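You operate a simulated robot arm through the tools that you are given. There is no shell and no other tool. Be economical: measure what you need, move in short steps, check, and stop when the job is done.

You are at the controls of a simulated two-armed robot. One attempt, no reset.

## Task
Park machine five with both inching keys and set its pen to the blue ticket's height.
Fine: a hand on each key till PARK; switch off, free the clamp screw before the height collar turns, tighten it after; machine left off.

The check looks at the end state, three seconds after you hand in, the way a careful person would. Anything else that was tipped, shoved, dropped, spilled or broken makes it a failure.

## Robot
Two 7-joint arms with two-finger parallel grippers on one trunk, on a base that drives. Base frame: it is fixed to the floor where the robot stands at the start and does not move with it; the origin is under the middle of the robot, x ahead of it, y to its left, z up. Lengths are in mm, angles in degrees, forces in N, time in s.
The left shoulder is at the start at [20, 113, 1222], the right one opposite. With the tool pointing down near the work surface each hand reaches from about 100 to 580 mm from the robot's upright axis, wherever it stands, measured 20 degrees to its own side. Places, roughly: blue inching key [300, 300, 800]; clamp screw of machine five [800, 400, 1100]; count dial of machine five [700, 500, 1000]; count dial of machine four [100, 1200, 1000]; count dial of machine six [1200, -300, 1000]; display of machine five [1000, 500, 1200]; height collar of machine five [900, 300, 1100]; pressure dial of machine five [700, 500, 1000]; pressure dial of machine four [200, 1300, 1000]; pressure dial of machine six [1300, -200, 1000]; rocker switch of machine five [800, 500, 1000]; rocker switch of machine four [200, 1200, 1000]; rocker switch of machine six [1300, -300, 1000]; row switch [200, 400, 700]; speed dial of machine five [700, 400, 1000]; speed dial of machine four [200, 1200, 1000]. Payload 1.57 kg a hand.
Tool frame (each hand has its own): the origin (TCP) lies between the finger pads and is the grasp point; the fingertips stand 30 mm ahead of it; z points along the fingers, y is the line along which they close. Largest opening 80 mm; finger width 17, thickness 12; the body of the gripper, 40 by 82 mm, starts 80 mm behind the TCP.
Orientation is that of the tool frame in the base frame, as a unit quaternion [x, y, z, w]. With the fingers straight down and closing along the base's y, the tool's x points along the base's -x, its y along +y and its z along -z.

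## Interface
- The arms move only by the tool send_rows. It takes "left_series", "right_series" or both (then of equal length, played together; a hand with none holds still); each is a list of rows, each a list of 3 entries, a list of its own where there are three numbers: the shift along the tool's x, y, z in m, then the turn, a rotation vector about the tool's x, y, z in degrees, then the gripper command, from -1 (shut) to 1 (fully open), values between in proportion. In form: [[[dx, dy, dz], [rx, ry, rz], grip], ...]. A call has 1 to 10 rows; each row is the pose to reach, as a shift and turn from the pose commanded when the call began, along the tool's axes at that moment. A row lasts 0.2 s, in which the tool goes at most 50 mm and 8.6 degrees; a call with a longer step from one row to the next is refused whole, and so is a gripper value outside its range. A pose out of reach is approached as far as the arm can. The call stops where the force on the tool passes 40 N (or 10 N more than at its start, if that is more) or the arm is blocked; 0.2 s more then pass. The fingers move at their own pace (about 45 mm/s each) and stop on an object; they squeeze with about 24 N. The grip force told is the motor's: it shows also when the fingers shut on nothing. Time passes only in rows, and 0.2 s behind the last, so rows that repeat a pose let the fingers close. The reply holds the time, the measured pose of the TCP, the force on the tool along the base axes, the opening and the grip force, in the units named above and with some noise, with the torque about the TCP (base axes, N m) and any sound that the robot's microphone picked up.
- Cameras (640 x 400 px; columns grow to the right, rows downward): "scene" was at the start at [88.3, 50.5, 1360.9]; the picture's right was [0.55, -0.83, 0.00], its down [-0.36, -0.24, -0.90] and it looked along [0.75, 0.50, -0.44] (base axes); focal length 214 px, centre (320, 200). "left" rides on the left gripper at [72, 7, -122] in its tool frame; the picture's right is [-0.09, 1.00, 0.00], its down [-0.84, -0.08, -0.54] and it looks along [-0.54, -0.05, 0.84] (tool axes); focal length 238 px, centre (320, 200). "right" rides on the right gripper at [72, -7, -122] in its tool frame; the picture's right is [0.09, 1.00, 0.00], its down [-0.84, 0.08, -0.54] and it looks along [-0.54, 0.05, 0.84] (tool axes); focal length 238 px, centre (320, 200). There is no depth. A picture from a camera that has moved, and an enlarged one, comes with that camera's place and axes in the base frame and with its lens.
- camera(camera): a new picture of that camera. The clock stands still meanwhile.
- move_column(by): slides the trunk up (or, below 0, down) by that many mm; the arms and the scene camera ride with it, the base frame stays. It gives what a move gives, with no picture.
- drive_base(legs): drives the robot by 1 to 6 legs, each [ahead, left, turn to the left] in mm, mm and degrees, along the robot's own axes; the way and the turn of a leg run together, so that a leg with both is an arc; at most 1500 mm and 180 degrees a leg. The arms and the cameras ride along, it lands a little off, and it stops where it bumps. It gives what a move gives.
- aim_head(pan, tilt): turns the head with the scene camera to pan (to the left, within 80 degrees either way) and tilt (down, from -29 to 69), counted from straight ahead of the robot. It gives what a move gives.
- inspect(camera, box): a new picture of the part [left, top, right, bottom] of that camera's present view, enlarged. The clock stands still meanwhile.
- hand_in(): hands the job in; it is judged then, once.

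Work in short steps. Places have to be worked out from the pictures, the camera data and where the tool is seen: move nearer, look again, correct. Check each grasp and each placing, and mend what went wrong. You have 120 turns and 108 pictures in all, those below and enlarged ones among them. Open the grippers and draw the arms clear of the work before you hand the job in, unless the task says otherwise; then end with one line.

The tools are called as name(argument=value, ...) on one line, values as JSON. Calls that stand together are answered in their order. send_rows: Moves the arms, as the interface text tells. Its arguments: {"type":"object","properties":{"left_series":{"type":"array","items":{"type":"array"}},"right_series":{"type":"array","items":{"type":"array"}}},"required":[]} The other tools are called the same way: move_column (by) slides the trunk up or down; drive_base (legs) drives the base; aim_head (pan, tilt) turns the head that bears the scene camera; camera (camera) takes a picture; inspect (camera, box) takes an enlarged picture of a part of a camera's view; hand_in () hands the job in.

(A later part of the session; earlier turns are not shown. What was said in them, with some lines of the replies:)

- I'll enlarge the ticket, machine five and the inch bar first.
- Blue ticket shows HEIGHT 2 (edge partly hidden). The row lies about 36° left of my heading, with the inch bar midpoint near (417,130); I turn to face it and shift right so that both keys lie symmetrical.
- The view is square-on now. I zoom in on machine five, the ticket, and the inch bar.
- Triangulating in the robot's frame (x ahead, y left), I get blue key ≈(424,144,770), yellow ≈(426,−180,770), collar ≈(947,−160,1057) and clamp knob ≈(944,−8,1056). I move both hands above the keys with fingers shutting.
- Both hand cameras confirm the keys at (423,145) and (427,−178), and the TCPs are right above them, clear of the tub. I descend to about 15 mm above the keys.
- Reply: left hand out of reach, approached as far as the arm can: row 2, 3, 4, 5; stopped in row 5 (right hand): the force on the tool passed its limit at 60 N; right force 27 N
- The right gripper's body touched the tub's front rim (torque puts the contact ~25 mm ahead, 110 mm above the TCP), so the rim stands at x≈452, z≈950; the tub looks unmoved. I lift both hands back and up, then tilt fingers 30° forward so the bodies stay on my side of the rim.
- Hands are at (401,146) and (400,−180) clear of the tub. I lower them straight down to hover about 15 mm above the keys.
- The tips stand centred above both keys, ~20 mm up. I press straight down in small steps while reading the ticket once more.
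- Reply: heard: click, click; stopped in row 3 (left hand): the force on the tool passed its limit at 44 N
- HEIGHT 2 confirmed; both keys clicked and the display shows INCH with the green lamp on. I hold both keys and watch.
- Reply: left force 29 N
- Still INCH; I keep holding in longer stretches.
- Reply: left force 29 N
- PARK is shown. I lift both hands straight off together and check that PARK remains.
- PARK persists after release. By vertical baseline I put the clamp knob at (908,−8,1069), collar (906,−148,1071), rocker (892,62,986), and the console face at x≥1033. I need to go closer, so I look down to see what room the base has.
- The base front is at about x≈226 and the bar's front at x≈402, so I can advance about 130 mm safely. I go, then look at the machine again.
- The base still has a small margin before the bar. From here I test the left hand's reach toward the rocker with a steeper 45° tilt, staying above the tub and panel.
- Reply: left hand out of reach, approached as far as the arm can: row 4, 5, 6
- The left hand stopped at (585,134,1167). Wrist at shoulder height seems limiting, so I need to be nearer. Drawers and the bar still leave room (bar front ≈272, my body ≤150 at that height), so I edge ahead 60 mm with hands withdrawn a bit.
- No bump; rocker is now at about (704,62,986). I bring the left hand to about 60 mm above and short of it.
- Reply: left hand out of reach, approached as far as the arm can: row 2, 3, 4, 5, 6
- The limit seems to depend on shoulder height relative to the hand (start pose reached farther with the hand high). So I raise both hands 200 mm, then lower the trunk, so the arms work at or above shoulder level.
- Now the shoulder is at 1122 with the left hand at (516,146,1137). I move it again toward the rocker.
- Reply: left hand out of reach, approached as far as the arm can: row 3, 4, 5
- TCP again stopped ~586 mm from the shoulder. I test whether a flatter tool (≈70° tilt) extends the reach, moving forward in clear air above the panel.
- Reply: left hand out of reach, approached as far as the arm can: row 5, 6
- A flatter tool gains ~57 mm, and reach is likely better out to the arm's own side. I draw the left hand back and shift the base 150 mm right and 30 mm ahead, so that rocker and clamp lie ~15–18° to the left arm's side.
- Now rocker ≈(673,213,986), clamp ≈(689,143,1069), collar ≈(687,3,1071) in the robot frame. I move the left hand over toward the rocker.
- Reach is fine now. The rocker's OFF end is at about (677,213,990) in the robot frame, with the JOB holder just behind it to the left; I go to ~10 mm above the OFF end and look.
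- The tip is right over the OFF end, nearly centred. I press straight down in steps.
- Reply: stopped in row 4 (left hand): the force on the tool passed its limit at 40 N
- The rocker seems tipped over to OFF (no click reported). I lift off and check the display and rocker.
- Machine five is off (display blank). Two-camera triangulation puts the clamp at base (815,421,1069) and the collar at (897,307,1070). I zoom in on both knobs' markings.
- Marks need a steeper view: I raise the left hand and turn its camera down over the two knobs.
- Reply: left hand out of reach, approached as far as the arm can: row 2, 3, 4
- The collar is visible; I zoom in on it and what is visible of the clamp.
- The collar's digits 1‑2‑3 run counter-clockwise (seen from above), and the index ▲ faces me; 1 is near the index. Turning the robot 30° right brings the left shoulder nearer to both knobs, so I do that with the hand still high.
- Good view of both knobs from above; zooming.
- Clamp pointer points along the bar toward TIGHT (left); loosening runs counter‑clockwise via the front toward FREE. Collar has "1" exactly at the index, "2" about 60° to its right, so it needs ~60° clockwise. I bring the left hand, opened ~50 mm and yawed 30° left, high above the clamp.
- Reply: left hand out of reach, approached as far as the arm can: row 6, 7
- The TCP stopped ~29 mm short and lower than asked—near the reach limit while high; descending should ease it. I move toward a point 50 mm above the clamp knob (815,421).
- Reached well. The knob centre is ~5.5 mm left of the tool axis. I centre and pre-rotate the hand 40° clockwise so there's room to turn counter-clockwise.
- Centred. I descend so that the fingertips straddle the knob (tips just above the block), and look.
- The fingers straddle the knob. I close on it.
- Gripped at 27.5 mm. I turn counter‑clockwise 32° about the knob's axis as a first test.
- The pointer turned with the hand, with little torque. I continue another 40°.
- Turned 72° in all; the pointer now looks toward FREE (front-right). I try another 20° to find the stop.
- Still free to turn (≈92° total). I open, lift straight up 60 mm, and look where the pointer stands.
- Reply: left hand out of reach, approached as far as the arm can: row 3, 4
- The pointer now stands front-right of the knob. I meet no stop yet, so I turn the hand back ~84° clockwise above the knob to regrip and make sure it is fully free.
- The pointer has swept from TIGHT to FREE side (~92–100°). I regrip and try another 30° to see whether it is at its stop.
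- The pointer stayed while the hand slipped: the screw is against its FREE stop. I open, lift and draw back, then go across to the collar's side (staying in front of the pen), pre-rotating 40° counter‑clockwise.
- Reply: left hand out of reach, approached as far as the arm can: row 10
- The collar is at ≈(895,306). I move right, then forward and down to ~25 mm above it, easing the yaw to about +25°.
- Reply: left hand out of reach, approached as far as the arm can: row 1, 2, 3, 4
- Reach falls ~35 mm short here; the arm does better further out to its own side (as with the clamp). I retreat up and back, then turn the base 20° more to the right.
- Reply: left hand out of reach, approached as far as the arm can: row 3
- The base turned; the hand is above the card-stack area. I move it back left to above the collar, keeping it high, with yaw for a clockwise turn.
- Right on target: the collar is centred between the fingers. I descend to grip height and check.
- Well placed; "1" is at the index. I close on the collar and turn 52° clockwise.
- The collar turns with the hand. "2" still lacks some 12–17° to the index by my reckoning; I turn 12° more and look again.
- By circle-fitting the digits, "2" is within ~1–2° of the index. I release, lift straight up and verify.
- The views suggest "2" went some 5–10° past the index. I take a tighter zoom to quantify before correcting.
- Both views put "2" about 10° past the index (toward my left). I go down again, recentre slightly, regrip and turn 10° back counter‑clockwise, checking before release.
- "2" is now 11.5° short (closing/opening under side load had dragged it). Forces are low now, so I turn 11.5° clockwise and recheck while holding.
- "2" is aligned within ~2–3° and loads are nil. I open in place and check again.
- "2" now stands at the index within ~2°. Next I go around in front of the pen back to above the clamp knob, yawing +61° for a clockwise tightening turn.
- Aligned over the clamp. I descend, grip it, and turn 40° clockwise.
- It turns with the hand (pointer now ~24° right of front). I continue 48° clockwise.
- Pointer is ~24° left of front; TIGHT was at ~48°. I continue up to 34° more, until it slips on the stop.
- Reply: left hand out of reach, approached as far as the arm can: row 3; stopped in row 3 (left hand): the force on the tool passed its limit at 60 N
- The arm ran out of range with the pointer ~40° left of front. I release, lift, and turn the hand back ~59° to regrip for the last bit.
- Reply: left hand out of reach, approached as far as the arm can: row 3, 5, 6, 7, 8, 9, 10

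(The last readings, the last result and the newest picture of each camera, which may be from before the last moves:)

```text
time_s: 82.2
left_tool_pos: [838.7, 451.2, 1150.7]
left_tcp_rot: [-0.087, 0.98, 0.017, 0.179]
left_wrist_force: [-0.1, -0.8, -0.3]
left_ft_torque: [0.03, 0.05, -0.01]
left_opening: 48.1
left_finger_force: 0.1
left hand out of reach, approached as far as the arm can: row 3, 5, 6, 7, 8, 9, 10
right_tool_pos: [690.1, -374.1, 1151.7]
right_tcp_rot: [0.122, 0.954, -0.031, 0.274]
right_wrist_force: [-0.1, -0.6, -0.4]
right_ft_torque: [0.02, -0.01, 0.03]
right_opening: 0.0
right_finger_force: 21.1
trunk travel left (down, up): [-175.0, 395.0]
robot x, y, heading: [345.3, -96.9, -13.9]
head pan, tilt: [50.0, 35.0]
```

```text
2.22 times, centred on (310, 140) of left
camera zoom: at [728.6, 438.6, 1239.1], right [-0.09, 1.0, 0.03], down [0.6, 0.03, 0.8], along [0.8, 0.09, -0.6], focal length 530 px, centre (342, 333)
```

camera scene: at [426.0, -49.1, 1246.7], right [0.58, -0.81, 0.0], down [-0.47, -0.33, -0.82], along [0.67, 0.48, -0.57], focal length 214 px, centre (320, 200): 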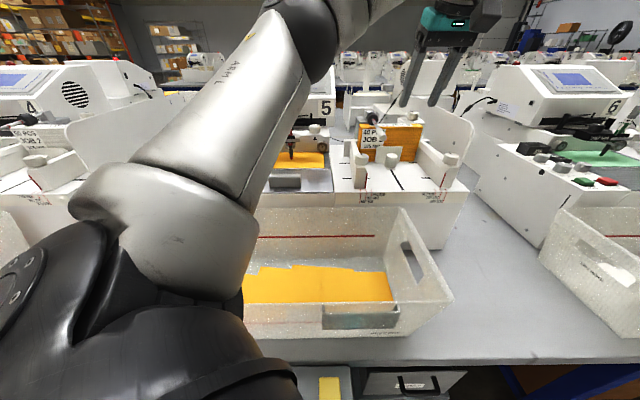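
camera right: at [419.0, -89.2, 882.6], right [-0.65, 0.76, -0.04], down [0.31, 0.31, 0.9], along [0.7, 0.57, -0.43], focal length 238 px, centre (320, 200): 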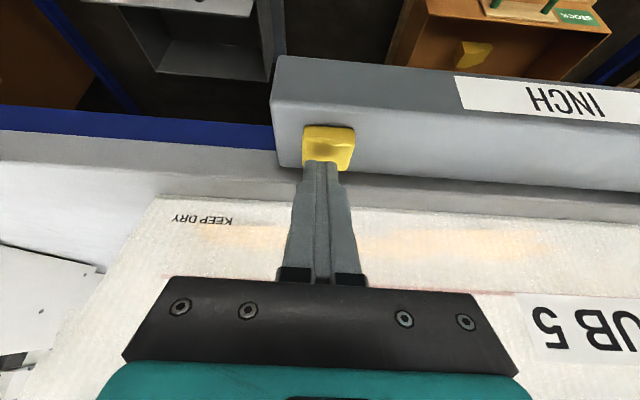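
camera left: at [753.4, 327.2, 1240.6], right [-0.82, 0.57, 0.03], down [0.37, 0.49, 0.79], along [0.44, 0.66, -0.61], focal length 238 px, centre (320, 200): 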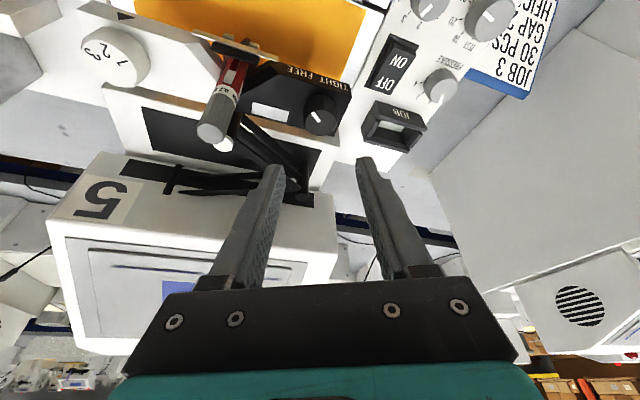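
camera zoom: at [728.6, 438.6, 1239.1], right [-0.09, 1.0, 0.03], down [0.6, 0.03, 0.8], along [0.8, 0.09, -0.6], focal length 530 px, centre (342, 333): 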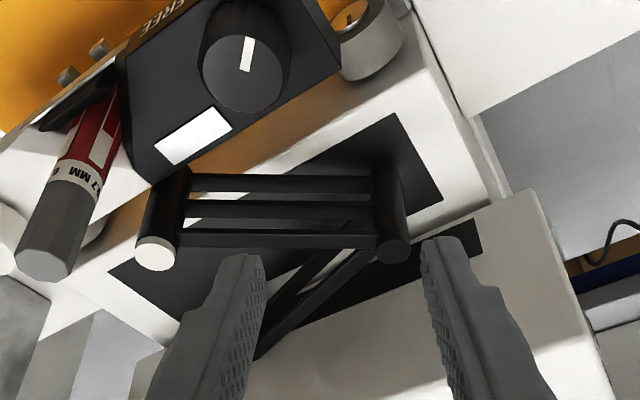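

The pointer reads ~48° left of front, about where TIGHT was. The hand drifted forward; I bring it back over the knob, regrip and turn up to 24° clockwise to make sure it is hard on the TIGHT stop.

send_rows(left_series=[[[0.018, -0.0128, -0.004], [0, 0, 0], 0.2], [[0.0362, -0.0256, -0.0083], [0, 0, 0], 0.2], [[0.045, -0.0256, 0.015], [0, 0, 0], 0.2], [[0.0552, -0.0256, 0.0422], [0, 0, 0], 0.2], [[0.0552, -0.0256, 0.0422], [0, 0, 0], -1], [[0.0552, -0.0256, 0.0422], [0, 0, 0], -1], [[0.0552, -0.0256, 0.0422], [0, 0, 0], -1]])

inspect(camera="left", box=[220, 80, 420, 220])

```text
time_s: 83.8
left_tool_pos: [848.5, 461.4, 1121.3]
left_tcp_rot: [-0.087, 0.98, 0.017, 0.18]
left_wrist_force: [0.2, 1.1, -0.5]
left_ft_torque: [-0.01, 0.01, 0.02]
left_opening: 0.0
left_finger_force: 12.6
left hand out of reach, approached as far as the arm can: row 1, 2, 3, 4, 5, 6, 7
right_tool_pos: [689.3, -372.2, 1151.5]
right_tcp_rot: [0.121, 0.954, -0.03, 0.274]
right_wrist_force: [0.3, 0.1, -0.2]
right_ft_torque: [0.0, -0.02, 0.0]
right_opening: 0.0
right_finger_force: 20.9
trunk travel left (down, up): [-175.0, 395.0]
robot x, y, heading: [341.6, -99.6, -14.1]
head pan, tilt: [50.0, 35.0]
```

```text
2.86 times, centred on (320, 150) of left
camera zoom: at [736.6, 448.3, 1208.8], right [-0.09, 1.0, 0.03], down [0.6, 0.03, 0.8], along [0.8, 0.09, -0.59], focal length 681 px, centre (320, 343)
```

zoom: 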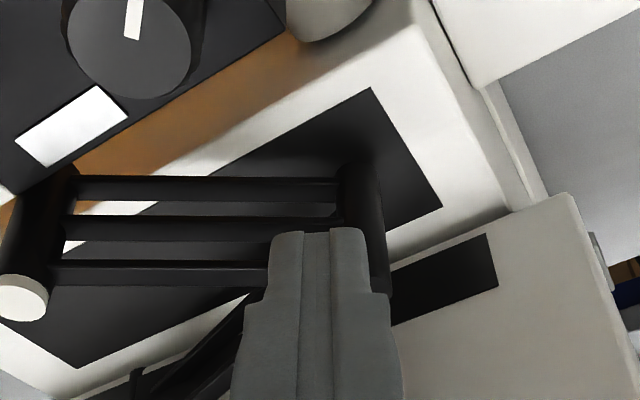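

The arm got into a bad posture and stays out of reach. With fingers shut I raise it straight up first and see whether it follows.

send_rows(left_series=[[[-0.007, 0, -0.0187], [0, 0, 0], -1], [[-0.014, 0, -0.0374], [0, 0, 0], -1], [[-0.021, 0, -0.056], [0, 0, 0], -1]])

camera(camera="scene")

```text
time_s: 84.6
left_tool_pos: [828.2, 451.4, 1173.2]
left_tcp_rot: [-0.087, 0.979, 0.018, 0.181]
left_wrist_force: [0.4, 0.0, -0.2]
left_ft_torque: [0.01, 0.04, 0.04]
left_opening: 0.0
left_finger_force: 20.9
left hand out of reach, approached as far as the arm can: row 1, 2, 3
right_tool_pos: [689.5, -373.8, 1152.1]
right_tcp_rot: [0.12, 0.953, -0.03, 0.276]
right_wrist_force: [0.7, 0.0, 0.1]
right_ft_torque: [-0.02, 0.0, 0.0]
right_opening: 0.3
right_finger_force: 21.9
trunk travel left (down, up): [-175.0, 395.0]
robot x, y, heading: [341.2, -98.7, -14.2]
head pan, tilt: [50.0, 35.0]
```

```text
15 pictures are left
camera scene: at [425.9, -48.9, 1246.7], right [0.58, -0.81, 0.0], down [-0.47, -0.34, -0.82], along [0.66, 0.48, -0.57], focal length 214 px, centre (320, 200)
```

scene: 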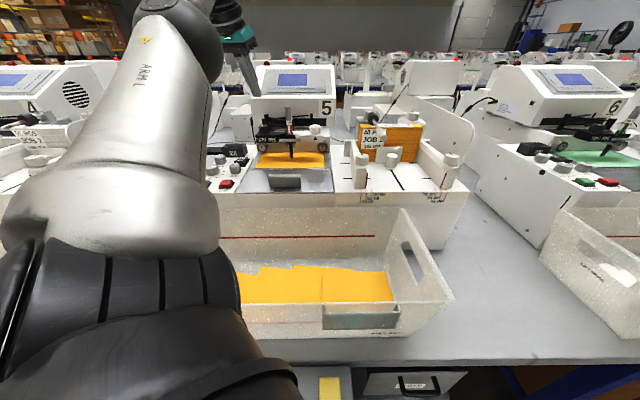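

Now I command a clear pull-back toward me (about 90 mm) to bring the arm off its limit.

send_rows(left_series=[[[0.025, -0.01, -0.01], [0, 0, 0], -1], [[0.05, -0.02, -0.02], [0, 0, 0], -1], [[0.075, -0.03, -0.03], [0, 0, 0], -1], [[0.095, -0.04, -0.036], [0, 0, 0], -1]])

```text
time_s: 85.6
left_tool_pos: [735.4, 394.1, 1172.4]
left_tcp_rot: [-0.087, 0.98, 0.017, 0.18]
left_wrist_force: [0.1, 0.3, -1.0]
left_ft_torque: [0.0, -0.02, 0.0]
left_opening: 0.0
left_finger_force: 21.0
right_tool_pos: [688.1, -373.8, 1151.6]
right_tcp_rot: [0.121, 0.953, -0.031, 0.275]
right_wrist_force: [-1.0, -0.1, 1.0]
right_ft_torque: [-0.01, -0.06, 0.0]
right_opening: 0.2
right_finger_force: 20.5
trunk travel left (down, up): [-175.0, 395.0]
robot x, y, heading: [344.1, -96.0, -14.2]
head pan, tilt: [50.0, 35.0]
```

It follows again. I bring it over the clamp at heading ~40° with the fingers opening.

send_rows(left_series=[[[-0.016, 0.0027, 0.011], [-2.6, 0, -7], 0.2], [[-0.032, 0.0055, 0.022], [-5.3, 0, -14], 0.2], [[-0.047, 0.008, 0.034], [-7.9, 0, -21], 0.2], [[-0.063, 0.0109, 0.0452], [-10.6, 0, -28], 0.2]])

camera(camera="left")

```text
time_s: 86.6
left_tool_pos: [809.6, 418.5, 1152.3]
left_tcp_rot: [-0.338, 0.923, 0.063, 0.171]
left_wrist_force: [-0.2, -0.4, 0.9]
left_ft_torque: [-0.03, 0.01, -0.01]
left_opening: 48.0
left_finger_force: 0.0
right_tool_pos: [688.8, -373.6, 1151.3]
right_tcp_rot: [0.121, 0.954, -0.029, 0.274]
right_wrist_force: [-0.7, 0.0, 0.3]
right_ft_torque: [-0.02, 0.01, -0.02]
right_opening: 0.0
right_finger_force: 21.2
trunk travel left (down, up): [-175.0, 395.0]
robot x, y, heading: [342.9, -97.7, -14.3]
head pan, tilt: [50.0, 35.0]
```

```text
14 pictures are left
camera left: at [718.8, 352.6, 1241.5], right [-0.58, 0.82, 0.03], down [0.5, 0.32, 0.8], along [0.65, 0.48, -0.59], focal length 238 px, centre (320, 200)
```

left: 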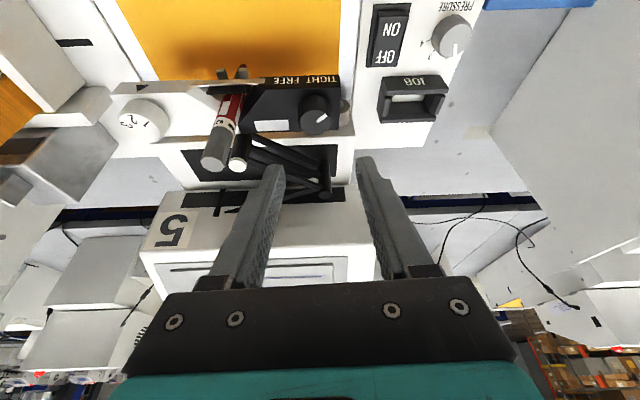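

Aligned over the clamp. I descend, grip, and turn clockwise up to 32° to find the TIGHT stop.

send_rows(left_series=[[[0.011, 0, 0.028], [0, 0, 0], 0.2], [[0.0222, 0, 0.0558], [0, 0, 0], 0.2], [[0.0222, 0, 0.0558], [0, 0, 0], -1], [[0.0222, 0, 0.0558], [0, 0, 0], -1], [[0.0222, 0, 0.0558], [0, 0, 0], -1], [[0.0222, 0.0008, 0.0558], [2.8, 0, 7.4], -1], [[0.022, 0.0015, 0.0559], [5.7, 0, 14.9], -1], [[0.0217, 0.0022, 0.056], [8.5, 0, 22.3], -1], [[0.0214, 0.0029, 0.0561], [11.4, 0, 29.8], -1]])

inspect(camera="left", box=[220, 80, 420, 220])

```text
time_s: 88.6
left_tool_pos: [805.5, 419.8, 1092.8]
left_tcp_rot: [-0.069, 0.981, 0.012, 0.18]
left_wrist_force: [7.5, -11.6, 2.7]
left_ft_torque: [-0.57, -0.04, 0.23]
left_opening: 27.7
left_finger_force: 37.6
right_tool_pos: [690.8, -375.4, 1150.7]
right_tcp_rot: [0.121, 0.954, -0.029, 0.274]
right_wrist_force: [0.7, 0.6, -0.5]
right_ft_torque: [-0.02, 0.01, -0.02]
right_opening: 0.0
right_finger_force: 21.2
trunk travel left (down, up): [-175.0, 395.0]
robot x, y, heading: [342.1, -97.3, -14.3]
head pan, tilt: [50.0, 35.0]
```

```text
2.86 times, centred on (320, 150) of left
camera zoom: at [694.9, 411.5, 1181.3], right [-0.05, 1.0, 0.03], down [0.6, 0.01, 0.8], along [0.8, 0.06, -0.59], focal length 681 px, centre (320, 343)
```

zoom: 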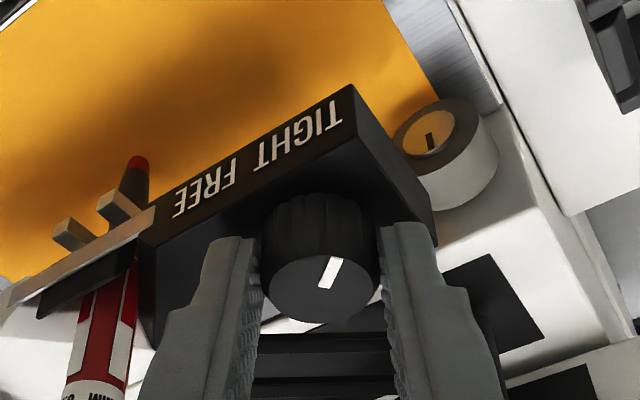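

The pointer stayed at ~47° left of front while the hand slipped, so the screw is hard on TIGHT. I open, lift up and pull back clear.

send_rows(left_series=[[[0, 0, 0], [0, 0, 0], 0.0], [[0, 0, 0], [0, 0, 0], 0.2], [[0, 0, 0], [0, 0, 0], 0.2], [[-0.009, 0, -0.028], [0, 0, 0], 0.2], [[-0.0145, 0, -0.058], [0, 0, 0], 0.2], [[0.02, 0, -0.075], [0, 0, 0], 0.2], [[0.06, 0, -0.09], [0, 0, 0], 0.2], [[0.1, 0, -0.105], [0, 0, 0], 0.2]])

inspect(camera="scene", box=[240, 60, 340, 150])

inspect(camera="scene", box=[304, 120, 328, 142])

```text
time_s: 90.4
left_tool_pos: [673.3, 400.3, 1155.2]
left_tcp_rot: [-0.071, 0.981, 0.013, 0.179]
left_wrist_force: [0.6, 0.1, -0.4]
left_ft_torque: [0.01, 0.02, -0.03]
left_opening: 48.1
left_finger_force: 0.0
right_tool_pos: [688.6, -372.3, 1152.6]
right_tcp_rot: [0.122, 0.953, -0.032, 0.274]
right_wrist_force: [0.4, 0.9, -0.7]
right_ft_torque: [-0.01, -0.01, 0.0]
right_opening: 0.0
right_finger_force: 21.1
trunk travel left (down, up): [-175.0, 395.0]
robot x, y, heading: [348.1, -93.8, -14.2]
head pan, tilt: [50.0, 35.0]
```

```text
4.44 times, centred on (290, 105) of scene
camera zoom: at [425.1, -47.9, 1246.8], right [0.58, -0.81, 0.0], down [-0.46, -0.34, -0.82], along [0.67, 0.48, -0.57], focal length 953 px, centre (453, 622)
```

zoom: 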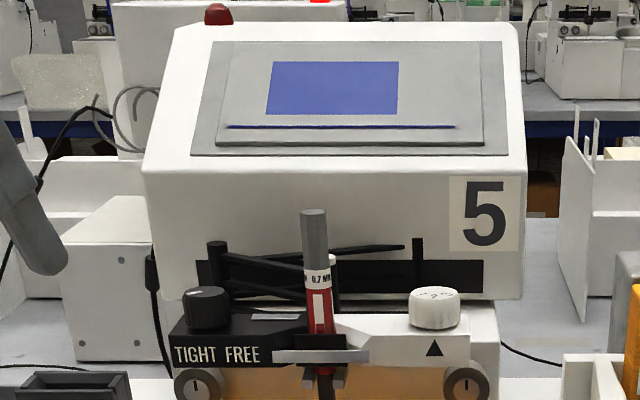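

```text
16.00 times, centred on (316, 131) of scene
camera zoom: at [425.1, -47.9, 1246.8], right [0.58, -0.81, 0.0], down [-0.46, -0.34, -0.82], along [0.67, 0.48, -0.57], focal length 3432 px, centre (384, 1304)
```

zoom: 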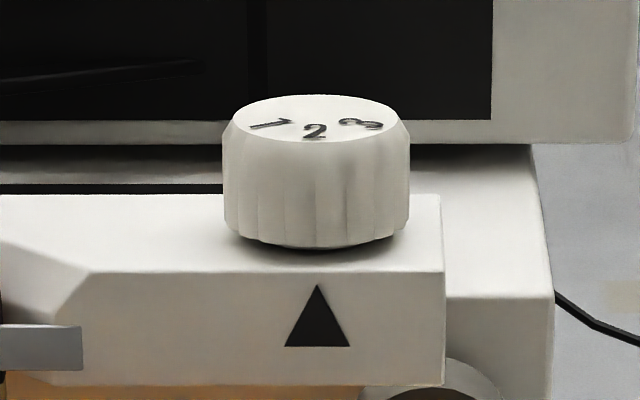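

The collar reads 2 at the index, clamp is TIGHT, display dark. I open both grippers and back the robot away from the table, then take a final look.

send_rows(left_series=[[[0, 0, -0.02], [0, 0, 0], 1], [[0, 0, -0.04], [0, 0, 0], 1], [[0, 0, -0.04], [0, 0, 0], 1]], right_series=[[[0, 0, -0.02], [0, 0, 0], 1], [[0, 0, -0.04], [0, 0, 0], 1], [[0, 0, -0.04], [0, 0, 0], 1]])

drive_base(legs=[[-128, -153, 0]])

camera(camera="scene")

```text
time_s: 91.2
left_tool_pos: [662.9, 397.9, 1192.7]
left_tcp_rot: [-0.069, 0.981, 0.012, 0.18]
left_wrist_force: [0.6, 0.1, 0.3]
left_ft_torque: [-0.01, 0.03, -0.01]
left_opening: 80.1
left_finger_force: 0.1
right_tool_pos: [668.3, -368.9, 1186.7]
right_tcp_rot: [0.12, 0.954, -0.03, 0.274]
right_wrist_force: [0.9, 0.8, 0.5]
right_ft_torque: [0.01, -0.02, -0.03]
right_opening: 68.0
right_finger_force: 0.1
trunk travel left (down, up): [-175.0, 395.0]
robot x, y, heading: [338.7, -95.2, -14.0]
head pan, tilt: [50.0, 35.0]
```

```text
time_s: 92.8
left_tool_pos: [502.2, 281.5, 1191.5]
left_tcp_rot: [-0.07, 0.981, 0.013, 0.181]
left_wrist_force: [-0.8, -0.1, -0.1]
left_ft_torque: [-0.03, 0.01, 0.03]
left_opening: 80.2
left_finger_force: 0.0
right_tool_pos: [508.6, -485.1, 1185.3]
right_tcp_rot: [0.121, 0.953, -0.031, 0.275]
right_wrist_force: [0.7, 0.4, -0.8]
right_ft_torque: [0.03, -0.01, 0.01]
right_opening: 80.1
right_finger_force: 0.0
trunk travel left (down, up): [-175.0, 395.0]
robot x, y, heading: [182.3, -214.7, -14.0]
head pan, tilt: [50.0, 35.0]
```

```text
10 pictures are left
camera scene: at [266.4, -165.1, 1246.8], right [0.58, -0.81, 0.0], down [-0.46, -0.34, -0.82], along [0.66, 0.48, -0.57], focal length 214 px, centre (320, 200)
```

scene: 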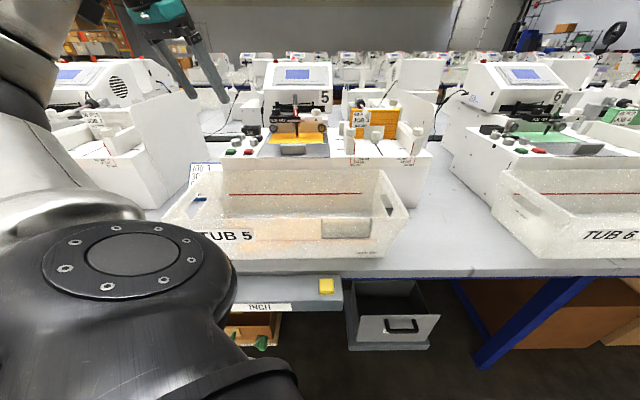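

Everything stands in place: machine five is dark, the tub, ticket and stack look undisturbed, and both arms are clear with grippers open. I hand in.

hand_in()

```text
The job is handed in.
```

Machine five went to PARK with both inching keys held. It is now off, its collar reads 2 at the index (the blue ticket's HEIGHT 2, within about 2°), and its clamp screw is back against the TIGHT stop. Early on, the right gripper pressed against the rim of tub 5 (about 60 N), but the tub looked unmoved in the pictures afterwards.
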